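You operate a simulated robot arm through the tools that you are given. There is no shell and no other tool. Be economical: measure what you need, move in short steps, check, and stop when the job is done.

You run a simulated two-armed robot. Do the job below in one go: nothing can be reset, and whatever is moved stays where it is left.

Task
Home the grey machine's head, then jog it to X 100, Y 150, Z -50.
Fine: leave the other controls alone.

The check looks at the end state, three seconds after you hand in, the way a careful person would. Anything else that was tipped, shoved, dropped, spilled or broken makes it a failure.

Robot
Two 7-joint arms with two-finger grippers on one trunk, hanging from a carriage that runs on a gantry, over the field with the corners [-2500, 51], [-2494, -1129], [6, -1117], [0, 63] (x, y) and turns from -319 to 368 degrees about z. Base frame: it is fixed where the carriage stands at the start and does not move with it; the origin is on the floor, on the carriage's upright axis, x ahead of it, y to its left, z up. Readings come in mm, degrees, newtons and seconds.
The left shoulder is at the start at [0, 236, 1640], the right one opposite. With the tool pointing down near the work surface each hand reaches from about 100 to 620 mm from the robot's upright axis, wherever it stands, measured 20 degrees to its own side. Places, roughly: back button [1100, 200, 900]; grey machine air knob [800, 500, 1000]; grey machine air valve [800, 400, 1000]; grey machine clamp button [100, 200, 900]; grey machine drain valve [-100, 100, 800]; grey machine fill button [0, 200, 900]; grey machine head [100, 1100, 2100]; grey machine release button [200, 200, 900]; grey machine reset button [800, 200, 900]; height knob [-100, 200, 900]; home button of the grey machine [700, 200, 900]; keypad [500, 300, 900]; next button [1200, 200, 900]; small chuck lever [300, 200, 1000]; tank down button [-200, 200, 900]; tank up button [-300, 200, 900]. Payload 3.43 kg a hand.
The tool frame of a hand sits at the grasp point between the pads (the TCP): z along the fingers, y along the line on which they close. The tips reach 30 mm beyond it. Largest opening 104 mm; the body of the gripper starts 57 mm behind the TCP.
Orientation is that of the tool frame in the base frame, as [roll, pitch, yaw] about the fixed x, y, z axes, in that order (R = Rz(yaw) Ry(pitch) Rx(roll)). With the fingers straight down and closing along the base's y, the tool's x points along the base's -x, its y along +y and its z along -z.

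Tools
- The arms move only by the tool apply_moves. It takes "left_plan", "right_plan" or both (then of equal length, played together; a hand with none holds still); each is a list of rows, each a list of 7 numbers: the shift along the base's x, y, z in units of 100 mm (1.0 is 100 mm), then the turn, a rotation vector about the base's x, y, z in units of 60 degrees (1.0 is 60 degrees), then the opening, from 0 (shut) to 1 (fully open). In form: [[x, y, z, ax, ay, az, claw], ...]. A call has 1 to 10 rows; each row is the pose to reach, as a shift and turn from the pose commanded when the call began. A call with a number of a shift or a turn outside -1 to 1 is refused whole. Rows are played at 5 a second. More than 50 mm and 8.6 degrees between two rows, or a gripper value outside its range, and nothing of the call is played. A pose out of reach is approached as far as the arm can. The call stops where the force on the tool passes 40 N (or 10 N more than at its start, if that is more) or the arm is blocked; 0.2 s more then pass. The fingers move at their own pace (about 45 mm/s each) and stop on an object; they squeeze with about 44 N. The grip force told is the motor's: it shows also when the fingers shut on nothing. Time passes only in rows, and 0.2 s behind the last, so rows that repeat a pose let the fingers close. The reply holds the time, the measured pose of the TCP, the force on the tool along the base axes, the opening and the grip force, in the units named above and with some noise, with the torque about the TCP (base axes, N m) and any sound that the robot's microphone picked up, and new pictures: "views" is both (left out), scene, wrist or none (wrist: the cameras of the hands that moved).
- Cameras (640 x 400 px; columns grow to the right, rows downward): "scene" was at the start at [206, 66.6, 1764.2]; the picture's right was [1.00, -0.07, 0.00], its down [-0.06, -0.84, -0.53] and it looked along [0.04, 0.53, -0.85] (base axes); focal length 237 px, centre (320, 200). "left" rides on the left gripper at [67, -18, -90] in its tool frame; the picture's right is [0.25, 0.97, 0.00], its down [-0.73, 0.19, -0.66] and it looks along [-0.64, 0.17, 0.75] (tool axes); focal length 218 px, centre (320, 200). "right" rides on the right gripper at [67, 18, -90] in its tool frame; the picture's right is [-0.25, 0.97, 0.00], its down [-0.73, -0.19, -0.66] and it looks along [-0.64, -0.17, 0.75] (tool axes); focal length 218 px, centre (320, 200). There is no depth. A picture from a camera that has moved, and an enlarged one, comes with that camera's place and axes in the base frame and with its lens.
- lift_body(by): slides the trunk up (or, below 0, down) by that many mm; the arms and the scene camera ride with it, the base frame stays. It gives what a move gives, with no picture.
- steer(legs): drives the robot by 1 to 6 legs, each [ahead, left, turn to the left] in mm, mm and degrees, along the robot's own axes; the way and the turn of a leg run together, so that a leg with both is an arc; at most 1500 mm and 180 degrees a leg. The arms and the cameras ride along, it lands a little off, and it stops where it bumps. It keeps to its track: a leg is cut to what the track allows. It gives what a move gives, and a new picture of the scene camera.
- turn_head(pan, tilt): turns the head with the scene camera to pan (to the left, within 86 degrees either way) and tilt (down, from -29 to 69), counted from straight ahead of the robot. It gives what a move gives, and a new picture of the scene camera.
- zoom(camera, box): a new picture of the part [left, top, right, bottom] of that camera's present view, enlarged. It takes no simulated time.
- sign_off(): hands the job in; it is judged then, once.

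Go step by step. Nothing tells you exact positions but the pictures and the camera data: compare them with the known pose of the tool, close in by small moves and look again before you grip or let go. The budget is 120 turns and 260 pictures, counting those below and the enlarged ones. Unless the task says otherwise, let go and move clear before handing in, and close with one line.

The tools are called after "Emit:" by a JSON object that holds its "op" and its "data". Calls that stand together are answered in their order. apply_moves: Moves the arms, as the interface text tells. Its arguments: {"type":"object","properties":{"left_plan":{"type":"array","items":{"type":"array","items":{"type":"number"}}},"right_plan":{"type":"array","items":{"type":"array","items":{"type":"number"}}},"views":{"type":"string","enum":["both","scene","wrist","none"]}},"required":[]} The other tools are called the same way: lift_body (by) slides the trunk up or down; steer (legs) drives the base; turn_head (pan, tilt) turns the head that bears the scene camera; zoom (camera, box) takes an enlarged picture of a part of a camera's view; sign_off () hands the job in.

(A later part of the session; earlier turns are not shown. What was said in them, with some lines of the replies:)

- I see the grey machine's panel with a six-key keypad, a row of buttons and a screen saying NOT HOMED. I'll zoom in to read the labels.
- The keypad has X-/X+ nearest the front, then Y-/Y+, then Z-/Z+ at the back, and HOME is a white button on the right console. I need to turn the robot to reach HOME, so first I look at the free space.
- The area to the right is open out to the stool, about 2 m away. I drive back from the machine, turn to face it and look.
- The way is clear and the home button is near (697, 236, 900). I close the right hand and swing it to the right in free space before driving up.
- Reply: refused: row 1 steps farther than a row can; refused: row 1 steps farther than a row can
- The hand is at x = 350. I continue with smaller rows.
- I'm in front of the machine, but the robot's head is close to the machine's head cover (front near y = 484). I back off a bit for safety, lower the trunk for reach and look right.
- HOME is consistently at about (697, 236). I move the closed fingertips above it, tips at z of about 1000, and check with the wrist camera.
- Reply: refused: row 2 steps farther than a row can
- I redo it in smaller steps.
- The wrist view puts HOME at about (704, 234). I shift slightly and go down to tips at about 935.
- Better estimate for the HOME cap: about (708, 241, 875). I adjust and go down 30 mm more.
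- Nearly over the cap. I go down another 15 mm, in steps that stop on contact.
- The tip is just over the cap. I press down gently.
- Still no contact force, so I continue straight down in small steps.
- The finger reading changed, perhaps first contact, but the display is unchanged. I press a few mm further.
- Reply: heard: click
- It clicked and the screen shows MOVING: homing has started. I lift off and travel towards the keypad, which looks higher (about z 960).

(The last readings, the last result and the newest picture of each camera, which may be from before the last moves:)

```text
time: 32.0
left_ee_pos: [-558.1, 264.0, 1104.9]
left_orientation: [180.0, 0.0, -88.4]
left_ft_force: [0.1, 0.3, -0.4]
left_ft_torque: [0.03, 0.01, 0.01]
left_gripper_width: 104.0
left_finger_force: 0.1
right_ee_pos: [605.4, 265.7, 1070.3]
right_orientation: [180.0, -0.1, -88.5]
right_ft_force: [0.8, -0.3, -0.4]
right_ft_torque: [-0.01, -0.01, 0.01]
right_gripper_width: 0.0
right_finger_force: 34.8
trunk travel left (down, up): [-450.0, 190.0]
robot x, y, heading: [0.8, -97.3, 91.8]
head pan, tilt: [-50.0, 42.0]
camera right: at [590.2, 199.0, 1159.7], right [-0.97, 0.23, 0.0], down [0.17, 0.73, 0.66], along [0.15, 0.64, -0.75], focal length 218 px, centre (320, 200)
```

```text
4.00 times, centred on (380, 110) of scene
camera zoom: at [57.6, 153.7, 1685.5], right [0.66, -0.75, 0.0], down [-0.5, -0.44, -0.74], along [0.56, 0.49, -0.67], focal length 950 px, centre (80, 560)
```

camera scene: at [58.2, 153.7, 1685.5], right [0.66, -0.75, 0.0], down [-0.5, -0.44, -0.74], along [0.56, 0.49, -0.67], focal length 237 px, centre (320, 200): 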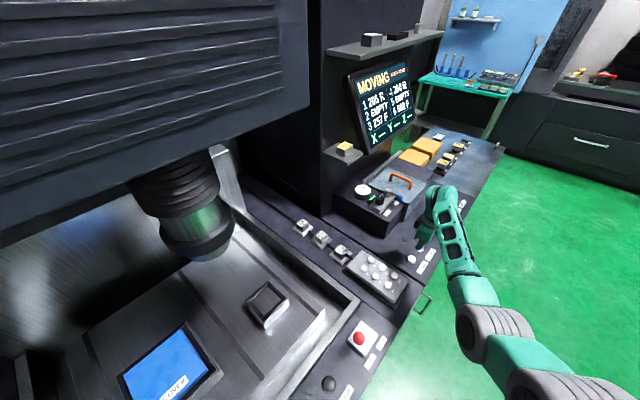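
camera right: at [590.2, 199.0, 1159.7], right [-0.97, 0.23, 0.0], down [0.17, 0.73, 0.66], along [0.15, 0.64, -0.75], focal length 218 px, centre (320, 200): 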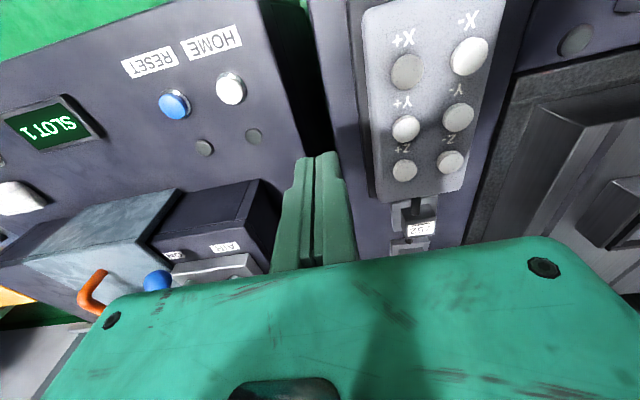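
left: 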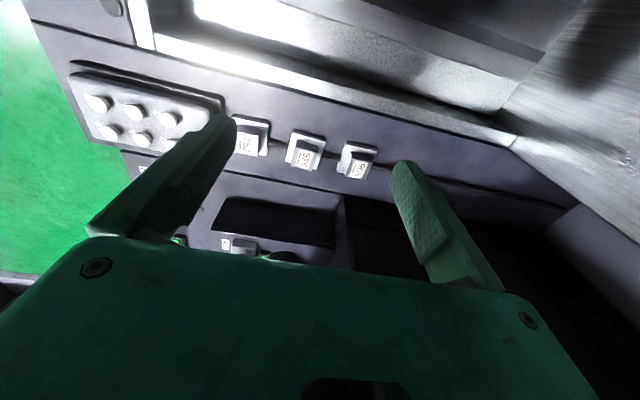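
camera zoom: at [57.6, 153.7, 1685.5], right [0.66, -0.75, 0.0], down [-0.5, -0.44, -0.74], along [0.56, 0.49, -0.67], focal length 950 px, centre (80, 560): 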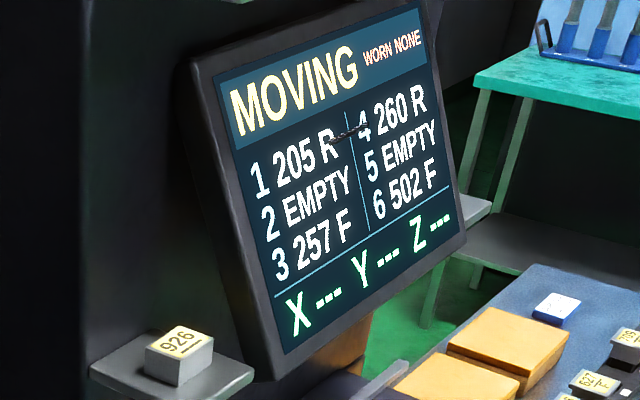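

Homing is still under way. From the wrist view, the keys are at x of about 483 (minus) and 528 (plus), and y of about 246 (X), 292 (Y) and 340 (Z), with tops near z 963. I move above the X row and check the screen.

Emit:
{"op": "apply_moves", "data": {"right_plan": [[-0.4, 0, 0, 0, 0, 0, 0], [-0.77, 0, 0, 0, 0, 0, 0], [-0.77, 0, 0, 0, 0, 0, 0], [-0.77, 0, 0, 0, 0, 0, 0], [-0.77, 0, 0, 0, 0, 0, 0], [-0.77, 0, 0, 0, 0, 0, 0], [-0.77, 0, 0, 0, 0, 0, 0], [-0.77, 0, 0, 0, 0, 0, 0]], "views": "both"}}

Emit:
{"op": "zoom", "data": {"camera": "scene", "box": [330, 60, 430, 160]}}

```text
time: 33.8
left_ee_pos: [-555.7, 264.6, 1104.3]
left_orientation: [-180.0, 0.0, -88.4]
left_ft_force: [0.0, -0.8, 0.6]
left_ft_torque: [0.02, 0.0, 0.01]
left_gripper_width: 103.8
left_finger_force: 0.0
right_ee_pos: [530.5, 266.7, 1066.5]
right_orientation: [180.0, 0.0, -88.4]
right_ft_force: [0.2, -0.7, -0.5]
right_ft_torque: [0.01, -0.01, 0.02]
right_gripper_width: 0.2
right_finger_force: 34.8
trunk travel left (down, up): [-450.0, 190.0]
robot x, y, heading: [-0.9, -98.4, 91.3]
head pan, tilt: [-50.0, 42.0]
camera scene: at [58.0, 153.7, 1685.5], right [0.66, -0.75, 0.0], down [-0.5, -0.44, -0.74], along [0.56, 0.49, -0.67], focal length 237 px, centre (320, 200)
camera right: at [515.5, 199.8, 1157.3], right [-0.97, 0.23, 0.0], down [0.17, 0.73, 0.66], along [0.15, 0.64, -0.75], focal length 218 px, centre (320, 200)
```

scene: 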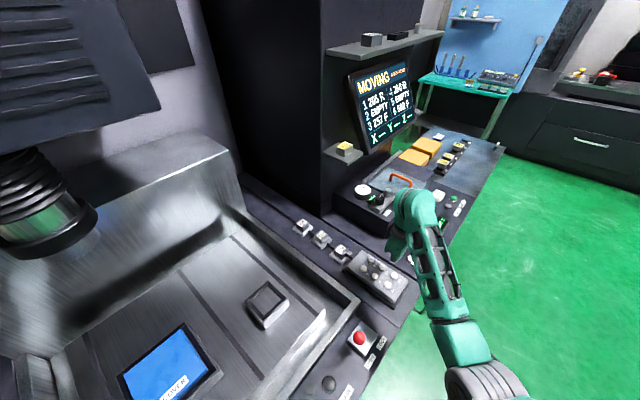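
right: 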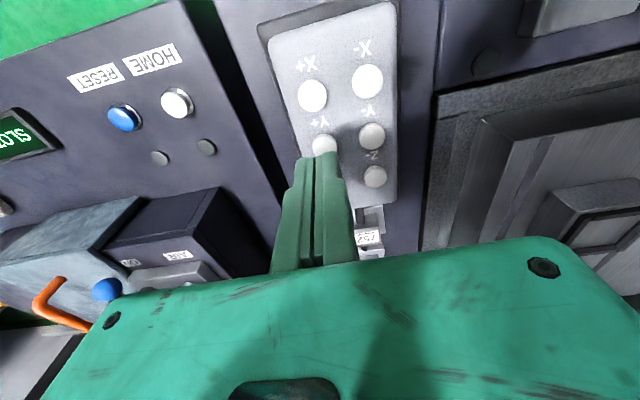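

```text
4.00 times, centred on (380, 110) of scene
camera zoom: at [58.0, 153.7, 1685.5], right [0.66, -0.75, 0.0], down [-0.5, -0.44, -0.74], along [0.56, 0.49, -0.67], focal length 950 px, centre (80, 560)
```

zoom: 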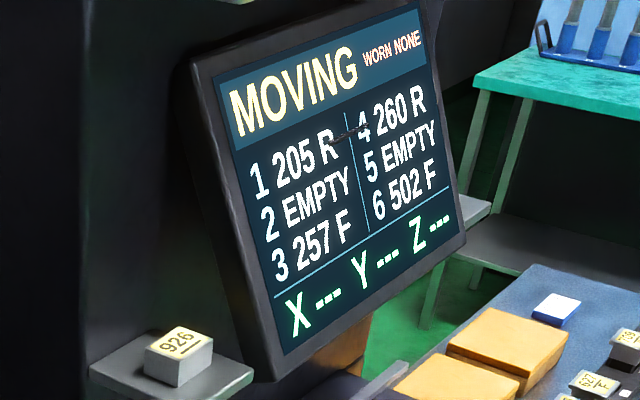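

The head is travelling up and left. I take the X+ pre-press position, tips at about 985, while it finishes.

Emit:
{"op": "apply_moves", "data": {"right_plan": [[-0.01, -0.19, 0, 0, 0, 0, 0], [-0.01, -0.19, -0.3, 0, 0, 0, 0], [-0.01, -0.19, -0.52, 0, 0, 0, 0], [-0.01, -0.19, -0.52, 0, 0, 0, 0], [-0.01, -0.19, -0.52, 0, 0, 0, 0], [-0.01, -0.19, -0.52, 0, 0, 0, 0], [-0.01, -0.19, -0.52, 0, 0, 0, 0], [-0.01, -0.19, -0.52, 0, 0, 0, 0], [-0.01, -0.19, -0.52, 0, 0, 0, 0], [-0.01, -0.19, -0.52, 0, 0, 0, 0]], "views": "both"}}

Emit:
{"op": "zoom", "data": {"camera": "scene", "box": [340, 220, 440, 320]}}

Emit:
{"op": "zoom", "data": {"camera": "scene", "box": [330, 60, 430, 160]}}

```text
time: 36.0
left_ee_pos: [-556.0, 262.7, 1104.6]
left_orientation: [-180.0, 0.0, -88.4]
left_ft_force: [-1.2, -1.2, -0.5]
left_ft_torque: [-0.01, 0.0, 0.02]
left_gripper_width: 103.9
left_finger_force: 0.0
right_ee_pos: [527.8, 247.4, 1015.5]
right_orientation: [-180.0, 0.0, -88.4]
right_ft_force: [0.3, 0.8, 0.5]
right_ft_torque: [-0.02, 0.0, 0.01]
right_gripper_width: 0.0
right_finger_force: 34.1
trunk travel left (down, up): [-450.0, 190.0]
robot x, y, heading: [0.1, -97.6, 91.6]
head pan, tilt: [-50.0, 42.0]
camera scene: at [58.0, 153.7, 1685.5], right [0.66, -0.75, 0.0], down [-0.5, -0.44, -0.74], along [0.56, 0.49, -0.67], focal length 237 px, centre (320, 200)
camera right: at [513.8, 180.4, 1105.4], right [-0.97, 0.23, 0.0], down [0.17, 0.73, 0.66], along [0.15, 0.64, -0.75], focal length 218 px, centre (320, 200)
```

scene: 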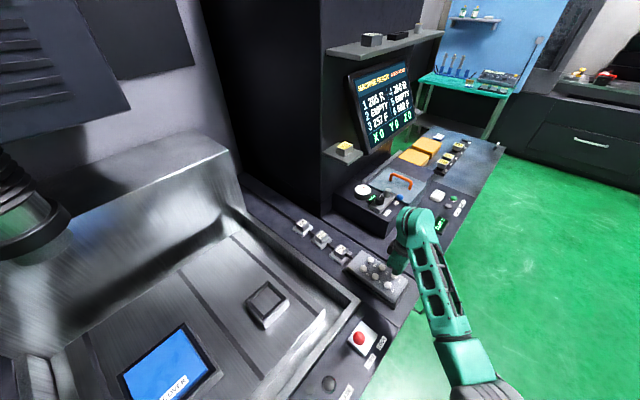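
right: 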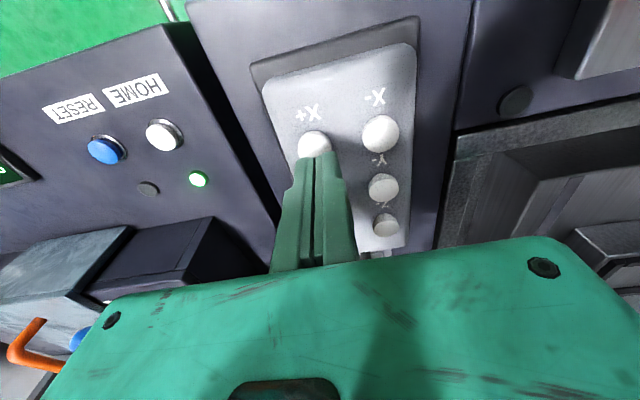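

```text
4.00 times, centred on (390, 270) of scene
camera zoom: at [58.0, 153.7, 1685.5], right [0.66, -0.75, 0.0], down [-0.5, -0.44, -0.74], along [0.56, 0.49, -0.67], focal length 950 px, centre (40, -80)
```

zoom: 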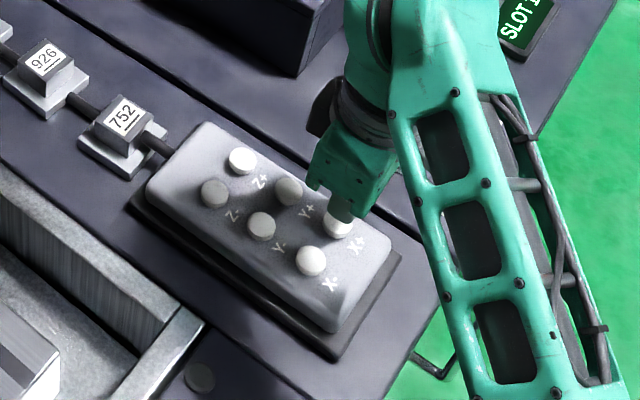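

```text
4.00 times, centred on (380, 110) of scene
camera zoom: at [58.0, 153.7, 1685.5], right [0.66, -0.75, 0.0], down [-0.5, -0.44, -0.74], along [0.56, 0.49, -0.67], focal length 950 px, centre (80, 560)
```

zoom: 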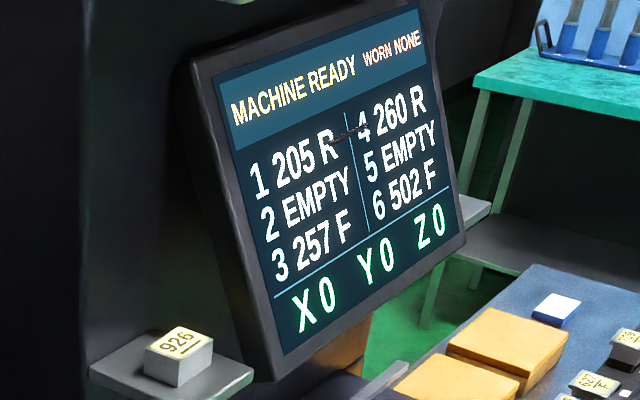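

The machine is homed (X0 Y0 Z0, MACHINE READY). I lower onto X+ step by step to find the contact height.

Emit:
{"op": "apply_moves", "data": {"right_plan": [[0.01, 0, -0.07, 0, 0, 0, 0], [0.01, 0, -0.14, 0, 0, 0, 0], [0.01, 0, -0.18, 0, 0, 0, 0]], "views": "wrist"}}

Emit:
{"op": "zoom", "data": {"camera": "scene", "box": [340, 220, 440, 320]}}

```text
time: 36.8
left_ee_pos: [-555.1, 262.2, 1104.8]
left_orientation: [179.9, 0.0, -88.4]
left_ft_force: [0.5, 0.4, -0.8]
left_ft_torque: [-0.02, -0.01, 0.0]
left_gripper_width: 103.9
left_finger_force: 0.1
right_ee_pos: [531.6, 247.5, 997.1]
right_orientation: [180.0, 0.1, -88.4]
right_ft_force: [-0.1, -0.2, -0.3]
right_ft_torque: [0.01, 0.01, 0.01]
right_gripper_width: 0.1
right_finger_force: 34.7
trunk travel left (down, up): [-450.0, 190.0]
robot x, y, heading: [-1.4, -97.8, 91.4]
head pan, tilt: [-50.0, 42.0]
camera right: at [516.4, 180.6, 1087.0], right [-0.97, 0.23, 0.0], down [0.17, 0.73, 0.66], along [0.15, 0.64, -0.75], focal length 218 px, centre (320, 200)
```

right: 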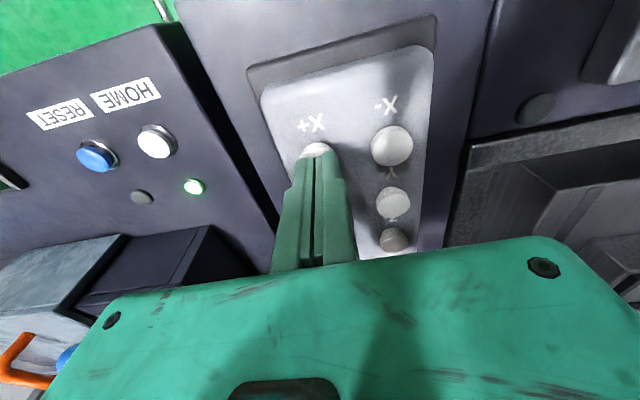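

```text
4.00 times, centred on (390, 270) of scene
camera zoom: at [58.0, 153.7, 1685.5], right [0.66, -0.75, 0.0], down [-0.5, -0.44, -0.74], along [0.56, 0.49, -0.67], focal length 950 px, centre (40, -80)
```

zoom: 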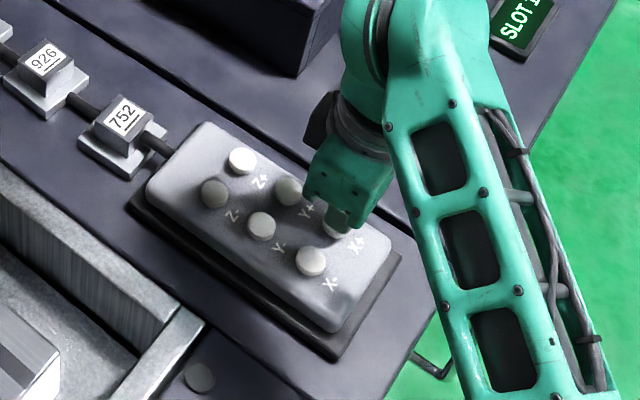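

I'm over X+. I continue down in 2–3 mm steps.

Emit:
{"op": "apply_moves", "data": {"right_plan": [[-0.01, -0.03, -0.03, 0, 0, 0, 0], [-0.01, -0.03, -0.06, 0, 0, 0, 0], [-0.01, -0.03, -0.08, 0, 0, 0, 0]], "views": "wrist"}}

Emit:
{"op": "zoom", "data": {"camera": "scene", "box": [340, 60, 440, 160]}}

```text
time: 37.6
left_ee_pos: [-555.4, 263.8, 1103.9]
left_orientation: [180.0, -0.1, -88.4]
left_ft_force: [0.1, -0.5, 1.2]
left_ft_torque: [0.0, -0.02, 0.03]
left_gripper_width: 104.2
left_finger_force: 0.1
right_ee_pos: [530.9, 246.0, 990.8]
right_orientation: [-179.9, 0.1, -88.4]
right_ft_force: [-0.5, -0.4, 2.3]
right_ft_torque: [0.01, 0.02, 0.0]
right_gripper_width: 6.0
right_finger_force: 34.4
trunk travel left (down, up): [-450.0, 190.0]
robot x, y, heading: [0.0, -98.9, 91.5]
head pan, tilt: [-50.0, 42.0]
heard: click
camera right: at [515.2, 178.1, 1080.5], right [-0.97, 0.22, 0.0], down [0.17, 0.73, 0.66], along [0.15, 0.64, -0.75], focal length 218 px, centre (320, 200)
```

right: 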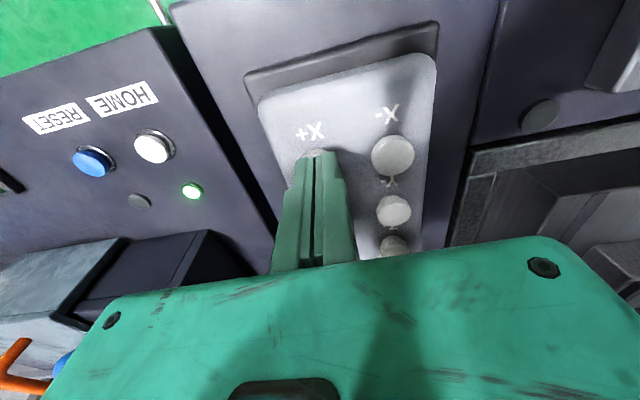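

```text
4.00 times, centred on (390, 110) of scene
camera zoom: at [58.2, 153.7, 1685.5], right [0.66, -0.75, 0.0], down [-0.5, -0.44, -0.74], along [0.56, 0.49, -0.67], focal length 950 px, centre (40, 560)
```

zoom: 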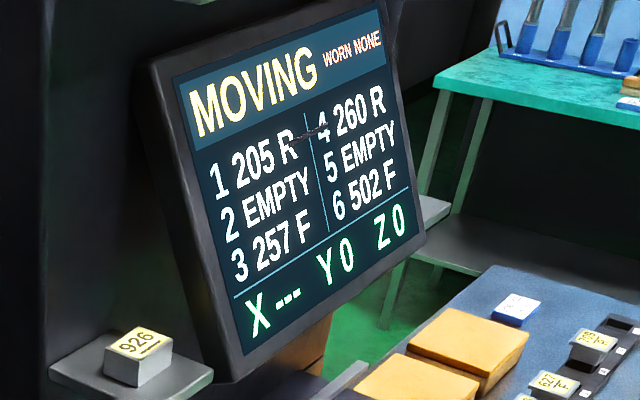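

It clicked and X is moving. I release now and wait to see the step size.

Emit:
{"op": "apply_moves", "data": {"right_plan": [[0, 0, 0.15, 0, 0, 0, 0], [0, 0, 0.15, 0, 0, 0, 0], [0, 0, 0.15, 0, 0, 0, 0], [0, 0, 0.15, 0, 0, 0, 0], [0, 0, 0.15, 0, 0, 0, 0], [0, 0, 0.15, 0, 0, 0, 0]], "views": "scene"}}

Emit:
{"op": "zoom", "data": {"camera": "scene", "box": [340, 60, 440, 160]}}

```text
time: 39.0
left_ee_pos: [-556.0, 262.8, 1103.3]
left_orientation: [-180.0, 0.0, -88.4]
left_ft_force: [0.1, -0.2, 0.2]
left_ft_torque: [-0.05, 0.0, 0.0]
left_gripper_width: 104.0
left_finger_force: 0.1
right_ee_pos: [530.5, 245.5, 1003.1]
right_orientation: [179.9, 0.0, -88.4]
right_ft_force: [0.1, -0.2, -0.9]
right_ft_torque: [-0.01, 0.02, 0.02]
right_gripper_width: 0.0
right_finger_force: 34.8
trunk travel left (down, up): [-450.0, 190.0]
robot x, y, heading: [1.6, -99.3, 91.5]
head pan, tilt: [-50.0, 42.0]
camera scene: at [58.0, 153.7, 1685.5], right [0.66, -0.75, 0.0], down [-0.5, -0.44, -0.74], along [0.56, 0.49, -0.67], focal length 237 px, centre (320, 200)
```

scene: 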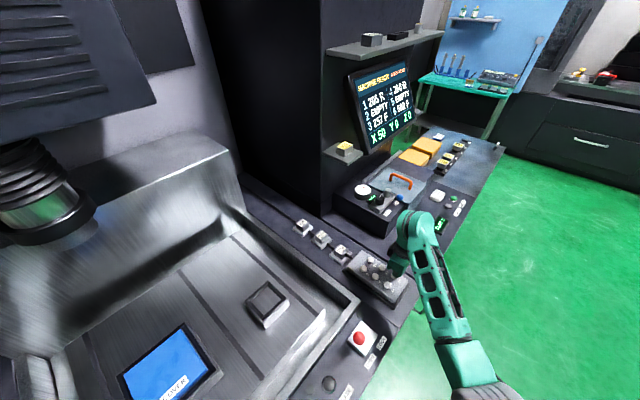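

```text
4.00 times, centred on (390, 110) of scene
camera zoom: at [58.0, 153.7, 1685.5], right [0.66, -0.75, 0.0], down [-0.5, -0.44, -0.74], along [0.56, 0.49, -0.67], focal length 950 px, centre (40, 560)
```

zoom: 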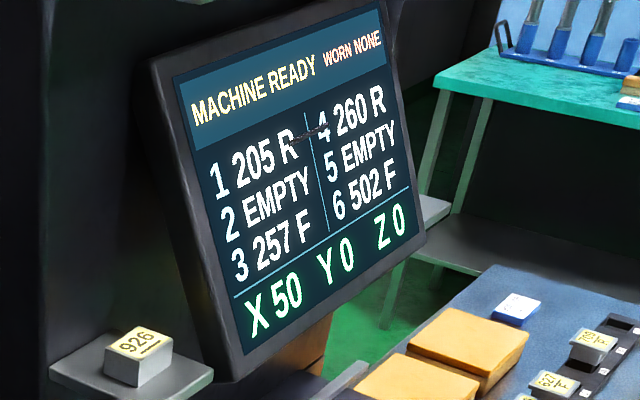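

One press is 50 units. I press X+ once more, then lift and wait.

Emit:
{"op": "apply_moves", "data": {"right_plan": [[0, 0, -0.07, 0, 0, 0, 0], [0, 0, -0.13, 0, 0, 0, 0], [0, 0, -0.155, 0, 0, 0, 0], [0, 0, 0.0, 0, 0, 0, 0], [0, 0, 0, 0, 0, 0, 0], [0, 0, 0, 0, 0, 0, 0], [0, 0, 0, 0, 0, 0, 0], [0, 0, 0, 0, 0, 0, 0], [0, 0, 0, 0, 0, 0, 0]], "views": "none"}}

Emit:
{"op": "zoom", "data": {"camera": "scene", "box": [340, 60, 440, 160]}}

```text
time: 41.0
left_ee_pos: [-555.9, 263.0, 1104.8]
left_orientation: [-180.0, 0.0, -88.4]
left_ft_force: [-0.4, -0.1, 0.3]
left_ft_torque: [0.02, 0.01, -0.01]
left_gripper_width: 104.1
left_finger_force: 0.0
right_ee_pos: [529.6, 246.1, 1004.9]
right_orientation: [179.9, -0.1, -88.4]
right_ft_force: [0.4, -0.1, -0.1]
right_ft_torque: [-0.01, 0.02, 0.0]
right_gripper_width: 0.0
right_finger_force: 34.5
trunk travel left (down, up): [-450.0, 190.0]
robot x, y, heading: [0.9, -97.3, 91.6]
head pan, tilt: [-50.0, 42.0]
heard: click
```

```text
4.00 times, centred on (390, 110) of scene
camera zoom: at [58.0, 153.7, 1685.5], right [0.66, -0.75, 0.0], down [-0.5, -0.44, -0.74], along [0.56, 0.49, -0.67], focal length 950 px, centre (40, 560)
```

zoom: 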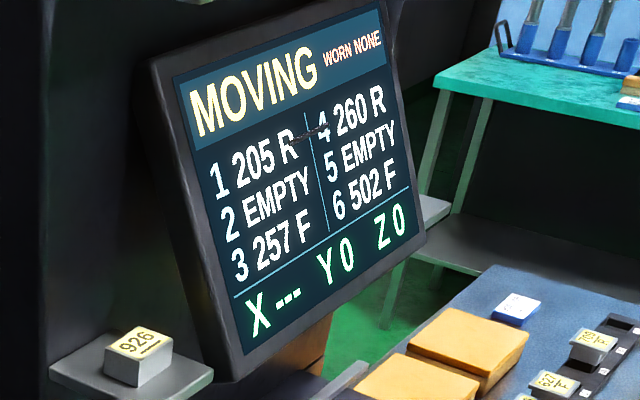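

X is moving to 100. I raise and go to above Y+.

Emit:
{"op": "apply_moves", "data": {"right_plan": [[0, 0, 0.25, 0, 0, 0, 0], [0, 0.23, 0.25, 0, 0, 0, 0], [-0.01, 0.455, 0.25, 0, 0, 0, 0], [-0.01, 0.455, 0.1, 0, 0, 0, 0]], "views": "wrist"}}

Emit:
{"op": "zoom", "data": {"camera": "scene", "box": [340, 220, 440, 320]}}

Emit:
{"op": "zoom", "data": {"camera": "scene", "box": [340, 60, 440, 160]}}

```text
time: 42.0
left_ee_pos: [-554.7, 261.8, 1104.2]
left_orientation: [-179.9, 0.0, -88.4]
left_ft_force: [-0.4, 0.6, -0.3]
left_ft_torque: [0.0, -0.02, 0.02]
left_gripper_width: 103.8
left_finger_force: 0.1
right_ee_pos: [529.1, 289.1, 1014.7]
right_orientation: [180.0, -0.1, -88.4]
right_ft_force: [1.0, 0.4, -0.9]
right_ft_torque: [-0.01, 0.01, -0.02]
right_gripper_width: 0.2
right_finger_force: 34.7
trunk travel left (down, up): [-450.0, 190.0]
robot x, y, heading: [-2.0, -99.4, 91.5]
head pan, tilt: [-50.0, 42.0]
camera right: at [513.8, 222.6, 1104.4], right [-0.97, 0.23, 0.0], down [0.17, 0.73, 0.66], along [0.15, 0.64, -0.75], focal length 218 px, centre (320, 200)
```

right: 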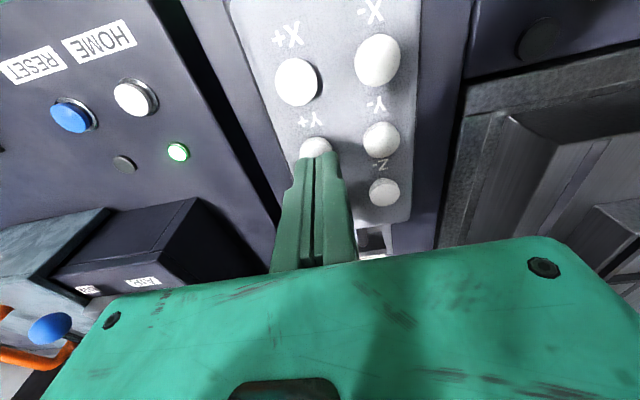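

```text
4.00 times, centred on (390, 270) of scene
camera zoom: at [57.9, 153.6, 1685.5], right [0.66, -0.75, 0.0], down [-0.5, -0.44, -0.74], along [0.56, 0.49, -0.67], focal length 950 px, centre (40, -80)
```

zoom: 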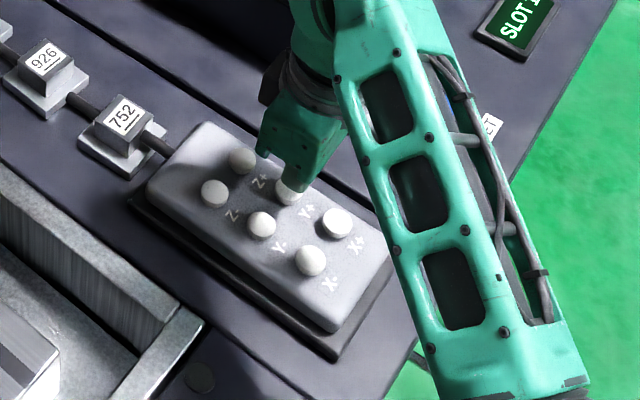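

```text
4.00 times, centred on (390, 110) of scene
camera zoom: at [57.9, 153.6, 1685.5], right [0.66, -0.75, 0.0], down [-0.5, -0.44, -0.74], along [0.56, 0.49, -0.67], focal length 950 px, centre (40, 560)
```

zoom: 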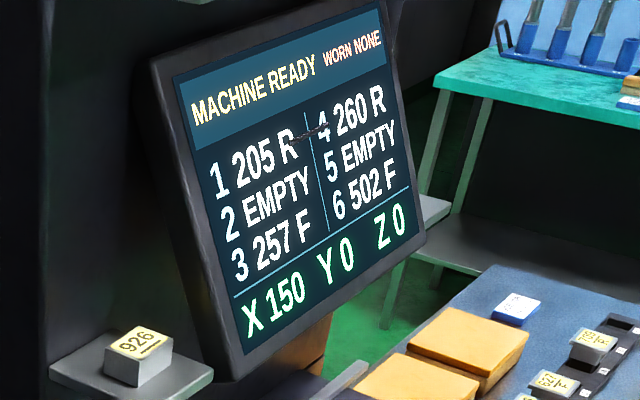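

X went to 150, so the second press moved it 100; I'll correct with X- later. Now I press Y+ once and check after each press.

Emit:
{"op": "apply_moves", "data": {"right_plan": [[0, 0, -0.1, 0, 0, 0, 0], [0, 0, -0.18, 0, 0, 0, 0], [0, 0, -0.225, 0, 0, 0, 0], [0, 0, -0.25, 0, 0, 0, 0], [0, 0, -0.265, 0, 0, 0, 0], [0, 0, -0.1, 0, 0, 0, 0], [0, 0, -0.1, 0, 0, 0, 0]], "views": "wrist"}}

Emit:
{"op": "zoom", "data": {"camera": "scene", "box": [340, 60, 440, 160]}}

```text
time: 43.6
left_ee_pos: [-556.0, 262.3, 1104.0]
left_orientation: [180.0, 0.0, -88.4]
left_ft_force: [0.7, 0.2, 0.1]
left_ft_torque: [-0.01, 0.01, 0.02]
left_gripper_width: 103.9
left_finger_force: 0.1
right_ee_pos: [529.7, 291.2, 1004.7]
right_orientation: [179.9, 0.0, -88.4]
right_ft_force: [-0.8, -0.3, -0.8]
right_ft_torque: [-0.01, 0.0, -0.01]
right_gripper_width: 0.1
right_finger_force: 34.1
trunk travel left (down, up): [-450.0, 190.0]
robot x, y, heading: [1.7, -96.3, 91.5]
head pan, tilt: [-50.0, 42.0]
heard: click
camera right: at [513.3, 224.4, 1094.6], right [-0.97, 0.23, 0.0], down [0.17, 0.73, 0.66], along [0.15, 0.64, -0.75], focal length 218 px, centre (320, 200)
```

right: 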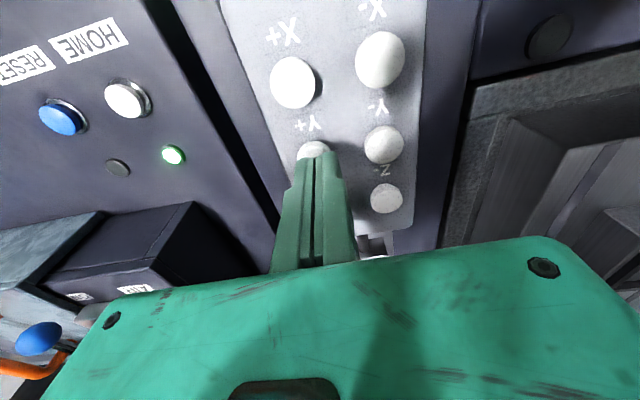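

```text
4.00 times, centred on (390, 110) of scene
camera zoom: at [58.0, 153.7, 1685.4], right [0.66, -0.75, 0.0], down [-0.5, -0.44, -0.74], along [0.56, 0.49, -0.67], focal length 950 px, centre (40, 560)
```

zoom: 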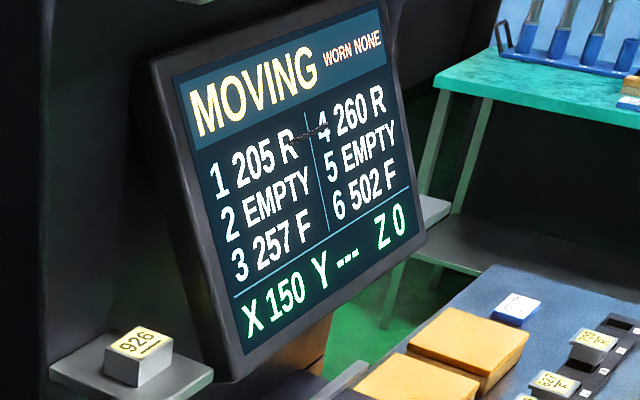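

One click was heard and Y is moving. I wait for it to settle.

Emit:
{"op": "apply_moves", "data": {"right_plan": [[0, 0, 0.05, 0, 0, 0, 0], [0, 0, 0.05, 0, 0, 0, 0], [0, 0, 0.05, 0, 0, 0, 0], [0, 0, 0.05, 0, 0, 0, 0], [0, 0, 0.05, 0, 0, 0, 0], [0, 0, 0.05, 0, 0, 0, 0], [0, 0, 0.05, 0, 0, 0, 0], [0, 0, 0.05, 0, 0, 0, 0]], "views": "none"}}

Emit:
{"op": "zoom", "data": {"camera": "scene", "box": [340, 60, 440, 160]}}

```text
time: 45.4
left_ee_pos: [-556.7, 262.1, 1104.3]
left_orientation: [180.0, 0.1, -88.4]
left_ft_force: [0.5, 0.1, -0.3]
left_ft_torque: [0.01, 0.01, 0.01]
left_gripper_width: 104.0
left_finger_force: 0.1
right_ee_pos: [528.9, 291.5, 1011.1]
right_orientation: [-180.0, 0.0, -88.4]
right_ft_force: [0.0, -0.3, 0.2]
right_ft_torque: [0.02, -0.02, 0.03]
right_gripper_width: 0.2
right_finger_force: 34.8
trunk travel left (down, up): [-450.0, 190.0]
robot x, y, heading: [0.7, -99.8, 91.6]
head pan, tilt: [-50.0, 42.0]
```

```text
4.00 times, centred on (390, 110) of scene
camera zoom: at [58.0, 153.7, 1685.5], right [0.66, -0.75, 0.0], down [-0.5, -0.44, -0.74], along [0.56, 0.49, -0.67], focal length 950 px, centre (40, 560)
```

zoom: 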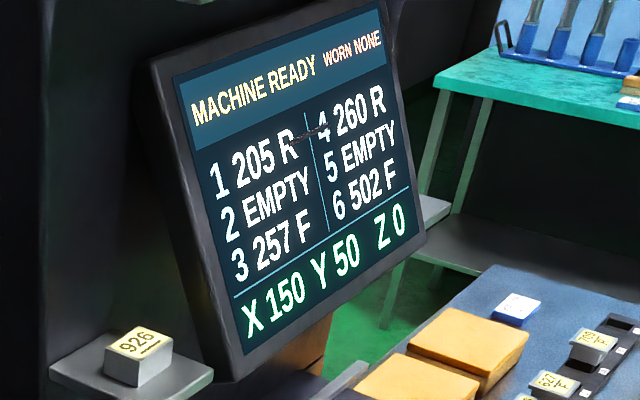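

Y is 50. I press Y+ a second time the same way.

Emit:
{"op": "apply_moves", "data": {"right_plan": [[0, 0, -0.13, 0, 0, 0, 0], [0, 0, -0.175, 0, 0, 0, 0], [0, 0, -0.2, 0, 0, 0, 0], [0, 0, -0.215, 0, 0, 0, 0], [0, 0, 0, 0, 0, 0, 0], [0, 0, 0, 0, 0, 0, 0], [0, 0, 0, 0, 0, 0, 0], [0, 0, 0, 0, 0, 0, 0], [0, 0, 0, 0, 0, 0, 0], [0, 0, 0, 0, 0, 0, 0]], "views": "none"}}

Emit:
{"op": "apply_moves", "data": {"right_plan": [[0, 0, 0, 0, 0, 0, 0], [0, 0, 0, 0, 0, 0, 0], [0, 0, 0, 0, 0, 0, 0], [0, 0, 0, 0, 0, 0, 0], [0, 0, 0, 0, 0, 0, 0]], "views": "none"}}

Emit:
{"op": "zoom", "data": {"camera": "scene", "box": [340, 60, 440, 160]}}

```text
time: 47.6
left_ee_pos: [-555.8, 263.6, 1104.3]
left_orientation: [180.0, -0.1, -88.4]
left_ft_force: [-1.1, 0.2, -0.1]
left_ft_torque: [0.0, -0.02, 0.03]
left_gripper_width: 103.7
left_finger_force: 0.0
right_ee_pos: [529.2, 291.8, 1011.5]
right_orientation: [-180.0, 0.0, -88.4]
right_ft_force: [0.8, -0.4, 0.6]
right_ft_torque: [-0.02, -0.01, -0.01]
right_gripper_width: 0.0
right_finger_force: 34.5
trunk travel left (down, up): [-450.0, 190.0]
robot x, y, heading: [2.1, -100.1, 91.7]
head pan, tilt: [-50.0, 42.0]
heard: click
```

```text
time: 48.8
left_ee_pos: [-555.4, 262.4, 1104.1]
left_orientation: [-180.0, 0.1, -88.5]
left_ft_force: [0.0, 0.0, -0.2]
left_ft_torque: [0.0, -0.01, 0.0]
left_gripper_width: 103.9
left_finger_force: 0.1
right_ee_pos: [529.8, 292.4, 1009.6]
right_orientation: [-179.9, 0.1, -88.4]
right_ft_force: [-0.1, 0.6, -0.2]
right_ft_torque: [-0.03, -0.01, -0.02]
right_gripper_width: 0.0
right_finger_force: 34.7
trunk travel left (down, up): [-450.0, 190.0]
robot x, y, heading: [4.0, -102.8, 91.6]
head pan, tilt: [-50.0, 42.0]
```

```text
4.00 times, centred on (390, 110) of scene
camera zoom: at [58.0, 153.7, 1685.5], right [0.66, -0.75, 0.0], down [-0.5, -0.44, -0.74], along [0.56, 0.49, -0.67], focal length 950 px, centre (40, 560)
```

zoom: 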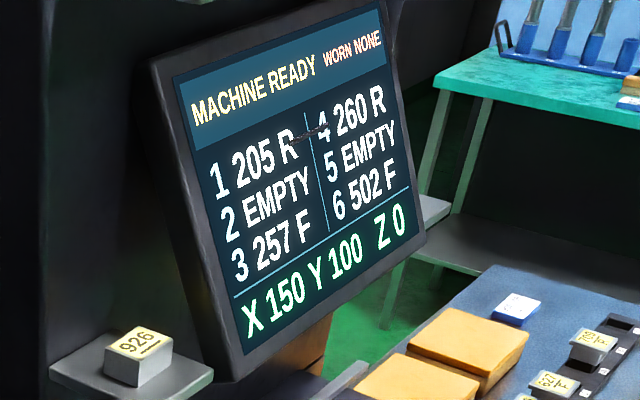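

Y is 100. I make the third Y+ press and view the scene to watch where the head goes.

Emit:
{"op": "apply_moves", "data": {"right_plan": [[0, 0, -0.13, 0, 0, 0, 0], [0, 0, -0.175, 0, 0, 0, 0], [0, 0, -0.2, 0, 0, 0, 0], [0, 0, -0.215, 0, 0, 0, 0], [0, 0, 0, 0, 0, 0, 0], [0, 0, 0, 0, 0, 0, 0], [0, 0, 0, 0, 0, 0, 0], [0, 0, 0, 0, 0, 0, 0], [0, 0, 0, 0, 0, 0, 0], [0, 0, 0, 0, 0, 0, 0]], "views": "none"}}

Emit:
{"op": "apply_moves", "data": {"right_plan": [[0, 0, 0.2, 0, 0, 0, 0], [-0.22, 0, 0.2, 0, 0, 0, 0], [-0.45, 0, 0.2, 0, 0, 0, 0], [-0.45, -0.23, 0.2, 0, 0, 0, 0], [-0.45, -0.46, 0.2, 0, 0, 0, 0], [-0.45, -0.46, 0.05, 0, 0, 0, 0]], "views": "both"}}

Emit:
{"op": "zoom", "data": {"camera": "scene", "box": [340, 60, 440, 160]}}

Emit:
{"op": "zoom", "data": {"camera": "scene", "box": [340, 220, 440, 320]}}

```text
time: 51.0
left_ee_pos: [-555.2, 263.0, 1103.5]
left_orientation: [-179.9, 0.0, -88.5]
left_ft_force: [-0.2, 0.2, -0.5]
left_ft_torque: [-0.03, -0.02, -0.01]
left_gripper_width: 104.0
left_finger_force: 0.1
right_ee_pos: [530.0, 291.2, 1010.2]
right_orientation: [179.9, 0.0, -88.4]
right_ft_force: [-0.2, 0.2, 1.0]
right_ft_torque: [0.0, 0.01, 0.01]
right_gripper_width: 0.0
right_finger_force: 34.7
trunk travel left (down, up): [-450.0, 190.0]
robot x, y, heading: [-5.0, -98.2, 91.8]
head pan, tilt: [-50.0, 42.0]
heard: click
```

```text
time: 52.4
left_ee_pos: [-553.8, 263.5, 1104.6]
left_orientation: [179.9, 0.0, -88.3]
left_ft_force: [0.8, 0.1, -0.2]
left_ft_torque: [-0.02, 0.01, 0.01]
left_gripper_width: 103.9
left_finger_force: 0.1
right_ee_pos: [484.7, 244.1, 1014.5]
right_orientation: [180.0, 0.1, -88.4]
right_ft_force: [0.1, -0.5, 0.7]
right_ft_torque: [-0.01, -0.01, 0.02]
right_gripper_width: 0.0
right_finger_force: 34.4
trunk travel left (down, up): [-450.0, 190.0]
robot x, y, heading: [-0.6, -99.8, 91.6]
head pan, tilt: [-50.0, 42.0]
camera scene: at [58.0, 153.7, 1685.5], right [0.66, -0.75, 0.0], down [-0.5, -0.44, -0.74], along [0.56, 0.49, -0.67], focal length 237 px, centre (320, 200)
camera right: at [469.8, 177.2, 1103.0], right [-0.97, 0.23, 0.0], down [0.17, 0.73, 0.66], along [0.15, 0.64, -0.75], focal length 218 px, centre (320, 200)
```

scene: 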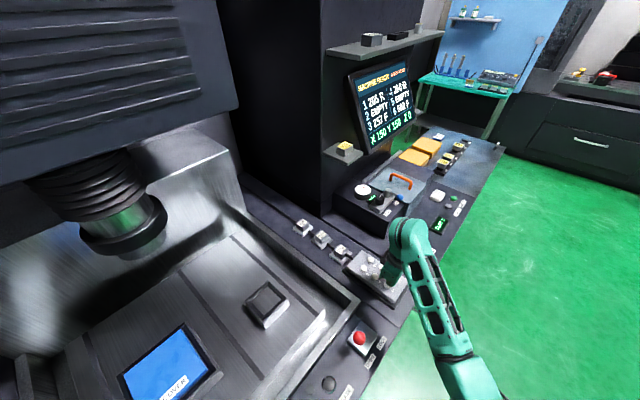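
right: 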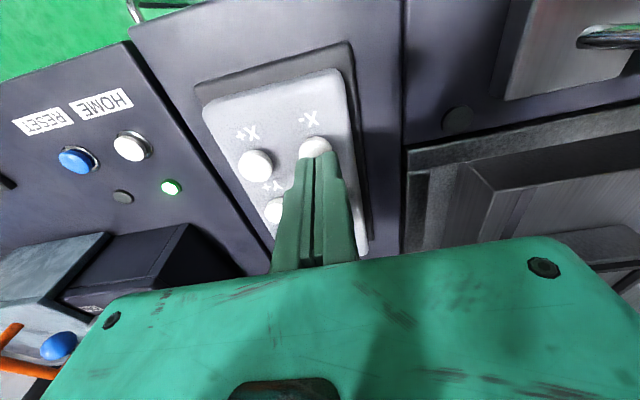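

```text
4.00 times, centred on (390, 110) of scene
camera zoom: at [58.0, 153.7, 1685.5], right [0.66, -0.75, 0.0], down [-0.5, -0.44, -0.74], along [0.56, 0.49, -0.67], focal length 950 px, centre (40, 560)
```

zoom: 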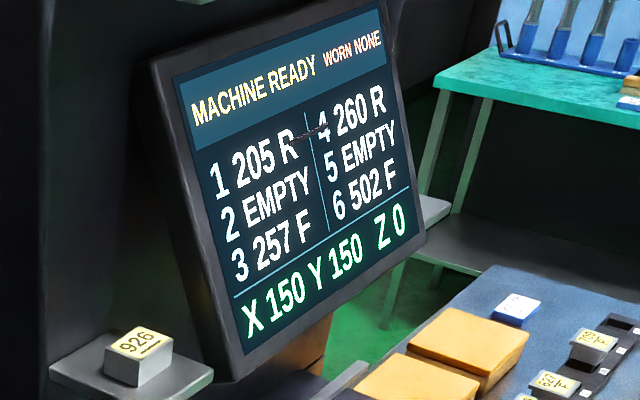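

```text
4.00 times, centred on (390, 270) of scene
camera zoom: at [58.0, 153.7, 1685.5], right [0.66, -0.75, 0.0], down [-0.5, -0.44, -0.74], along [0.56, 0.49, -0.67], focal length 950 px, centre (40, -80)
```

zoom: 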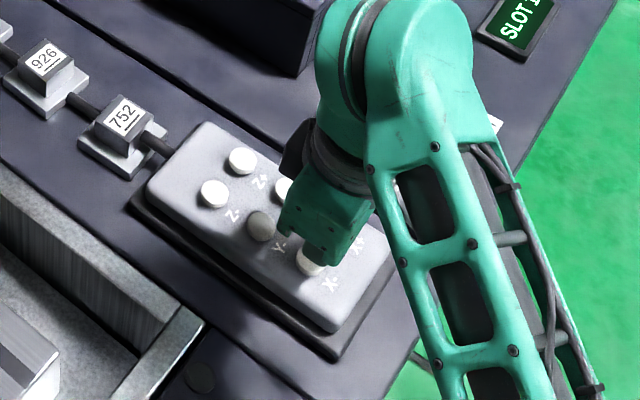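

Y is 150. The hand is over X-; I press it once.

Emit:
{"op": "apply_moves", "data": {"right_plan": [[0, 0, -0.1, 0, 0, 0, 0], [0, 0, -0.18, 0, 0, 0, 0], [0, 0, -0.225, 0, 0, 0, 0], [0, 0, -0.25, 0, 0, 0, 0], [0, 0, -0.265, 0, 0, 0, 0], [0, 0, 0, 0, 0, 0, 0], [0, 0, 0, 0, 0, 0, 0], [0, 0, 0, 0, 0, 0, 0], [0, 0, 0, 0, 0, 0, 0], [0, 0, 0, 0, 0, 0, 0]], "views": "none"}}

Emit:
{"op": "apply_moves", "data": {"right_plan": [[0, 0, 0.2, 0, 0, 0, 0], [0, 0.3, 0.2, 0, 0, 0, 0], [0, 0.6, 0.2, 0, 0, 0, 0], [0, 0.93, 0.2, 0, 0, 0, 0], [0, 0.93, 0.05, 0, 0, 0, 0], [0, 0.93, 0.05, 0, 0, 0, 0], [0, 0.93, 0.05, 0, 0, 0, 0]], "views": "wrist"}}

Emit:
{"op": "zoom", "data": {"camera": "scene", "box": [340, 60, 440, 160]}}

Emit:
{"op": "zoom", "data": {"camera": "scene", "box": [340, 220, 440, 320]}}

```text
time: 54.6
left_ee_pos: [-555.0, 262.9, 1104.6]
left_orientation: [-179.9, -0.1, -88.4]
left_ft_force: [-0.5, 0.2, 0.1]
left_ft_torque: [-0.01, 0.01, 0.0]
left_gripper_width: 103.9
left_finger_force: 0.1
right_ee_pos: [486.1, 244.7, 1016.5]
right_orientation: [-180.0, 0.0, -88.4]
right_ft_force: [-0.3, 0.0, -0.7]
right_ft_torque: [-0.03, 0.05, 0.0]
right_gripper_width: 0.0
right_finger_force: 34.4
trunk travel left (down, up): [-450.0, 190.0]
robot x, y, heading: [1.1, -100.1, 91.7]
head pan, tilt: [-50.0, 42.0]
heard: click
```

```text
time: 56.2
left_ee_pos: [-556.2, 263.4, 1104.8]
left_orientation: [180.0, 0.0, -88.4]
left_ft_force: [-0.7, 0.7, 0.9]
left_ft_torque: [-0.01, 0.02, -0.01]
left_gripper_width: 104.0
left_finger_force: 0.0
right_ee_pos: [484.9, 338.2, 1021.9]
right_orientation: [180.0, 0.0, -88.4]
right_ft_force: [0.1, 0.5, 0.0]
right_ft_torque: [-0.03, 0.03, 0.01]
right_gripper_width: 0.0
right_finger_force: 34.5
trunk travel left (down, up): [-450.0, 190.0]
robot x, y, heading: [3.8, -98.5, 91.8]
head pan, tilt: [-50.0, 42.0]
camera right: at [470.1, 271.3, 1111.6], right [-0.97, 0.23, 0.0], down [0.17, 0.73, 0.66], along [0.15, 0.64, -0.75], focal length 218 px, centre (320, 200)
```

right: 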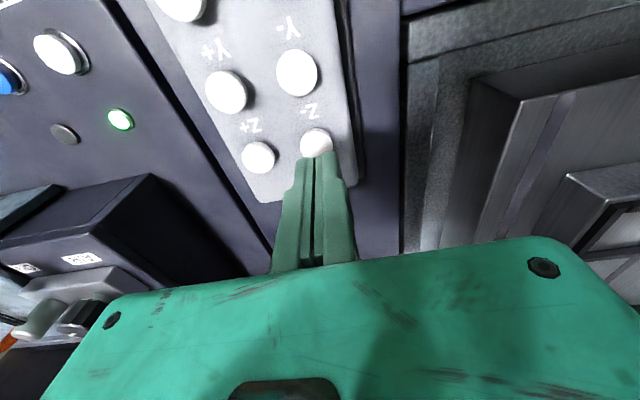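

```text
4.00 times, centred on (390, 110) of scene
camera zoom: at [58.0, 153.7, 1685.5], right [0.66, -0.75, 0.0], down [-0.5, -0.44, -0.74], along [0.56, 0.49, -0.67], focal length 950 px, centre (40, 560)
```

zoom: 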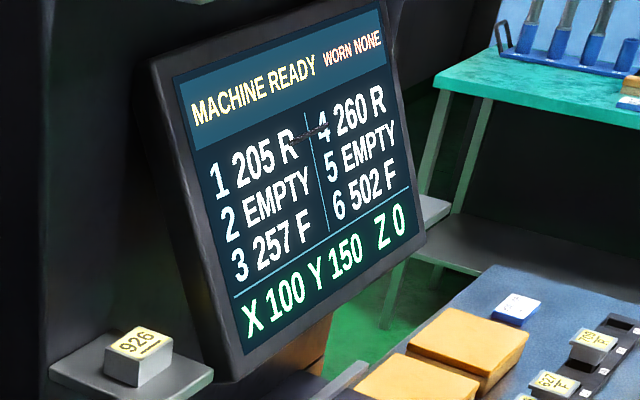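

```text
4.00 times, centred on (390, 270) of scene
camera zoom: at [58.0, 153.7, 1685.5], right [0.66, -0.75, 0.0], down [-0.5, -0.44, -0.74], along [0.56, 0.49, -0.67], focal length 950 px, centre (40, -80)
```

zoom: 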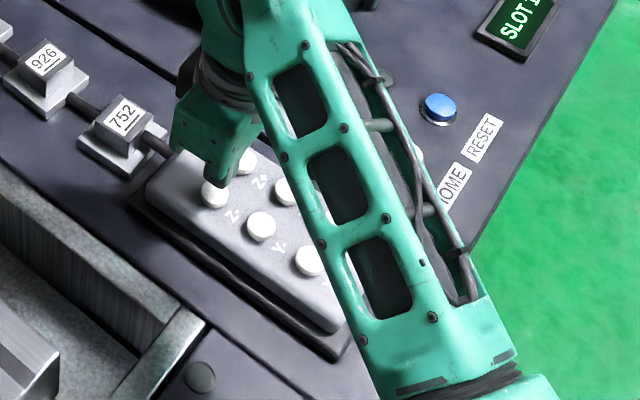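

X 100, Y 150 are set. I press Z- once.

Emit:
{"op": "apply_moves", "data": {"right_plan": [[0, 0, -0.12, 0, 0, 0, 0], [0, 0, -0.23, 0, 0, 0, 0], [0, 0, -0.275, 0, 0, 0, 0], [0, 0, -0.3, 0, 0, 0, 0], [0, 0, -0.315, 0, 0, 0, 0], [0, 0, 0, 0, 0, 0, 0], [0, 0, 0, 0, 0, 0, 0], [0, 0, 0.3, 0, 0, 0, 0], [0, 0, 0.6, 0, 0, 0, 0], [0, 0, 0.9, 0, 0, 0, 0]], "views": "none"}}

Emit:
{"op": "apply_moves", "data": {"right_plan": [[0, -0.3, 0.1, 0, 0, 0, 0], [0, -0.6, 0.1, 0, 0, 0, 0], [0, -0.9, 0.1, 0, 0, 0, 0], [0, -0.9, 0.1, 0, 0, 0, 0], [0, -0.9, 0.1, 0, 0, 0, 0], [0, -0.9, 0.1, 0, 0, 0, 0]], "views": "scene"}}

Emit:
{"op": "zoom", "data": {"camera": "scene", "box": [340, 60, 440, 160]}}

```text
time: 58.4
left_ee_pos: [-555.1, 263.2, 1103.2]
left_orientation: [-179.8, 0.0, -88.4]
left_ft_force: [0.3, -0.2, 0.1]
left_ft_torque: [0.0, -0.03, 0.02]
left_gripper_width: 103.8
left_finger_force: 0.1
right_ee_pos: [482.9, 336.7, 1111.9]
right_orientation: [179.9, 0.0, -88.4]
right_ft_force: [0.4, -0.2, -1.0]
right_ft_torque: [0.01, 0.02, 0.03]
right_gripper_width: 0.0
right_finger_force: 35.2
trunk travel left (down, up): [-450.0, 190.0]
robot x, y, heading: [-0.8, -102.6, 91.4]
head pan, tilt: [-50.0, 42.0]
heard: click
```

```text
time: 59.8
left_ee_pos: [-554.5, 263.1, 1104.5]
left_orientation: [-180.0, -0.1, -88.4]
left_ft_force: [-0.4, -0.5, 0.7]
left_ft_torque: [-0.01, -0.01, 0.01]
left_gripper_width: 103.9
left_finger_force: 0.3
right_ee_pos: [482.9, 246.7, 1120.3]
right_orientation: [180.0, -0.1, -88.4]
right_ft_force: [-0.5, 0.5, 0.0]
right_ft_torque: [-0.01, 0.04, -0.02]
right_gripper_width: 0.0
right_finger_force: 34.9
trunk travel left (down, up): [-450.0, 190.0]
robot x, y, heading: [0.2, -97.3, 91.6]
head pan, tilt: [-50.0, 42.0]
camera scene: at [58.0, 153.7, 1685.5], right [0.66, -0.75, 0.0], down [-0.5, -0.44, -0.74], along [0.56, 0.49, -0.67], focal length 237 px, centre (320, 200)
```

scene: 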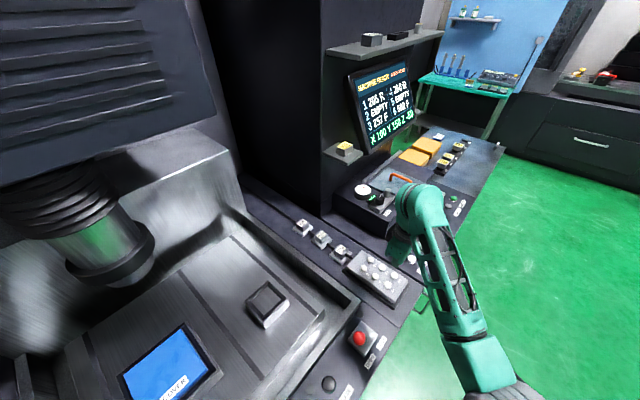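

```text
4.00 times, centred on (390, 110) of scene
camera zoom: at [58.0, 153.7, 1685.5], right [0.66, -0.75, 0.0], down [-0.5, -0.44, -0.74], along [0.56, 0.49, -0.67], focal length 950 px, centre (40, 560)
```

zoom: 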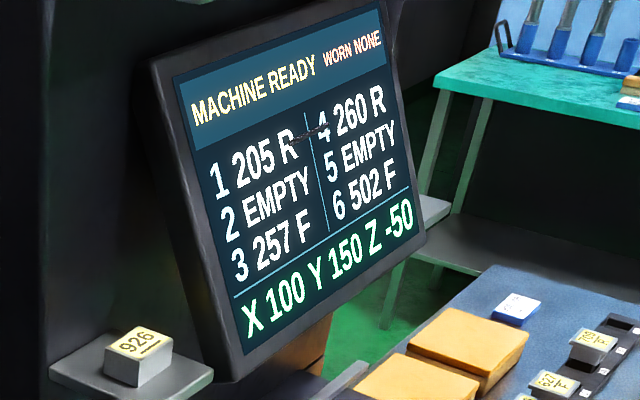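

The screen reads MACHINE READY, X 100 Y 150 Z -50, and the hand is clear of the keypad. I hand in.

Emit:
{"op": "sign_off", "data": {}}

```text
The job is handed in.
```

The grey machine's head is homed and stands at X 100, Y 150, Z -50, with the screen showing MACHINE READY. The second X+ press overshot to X 150, so I pressed X- once to correct it; I pressed only HOME and jog keys.
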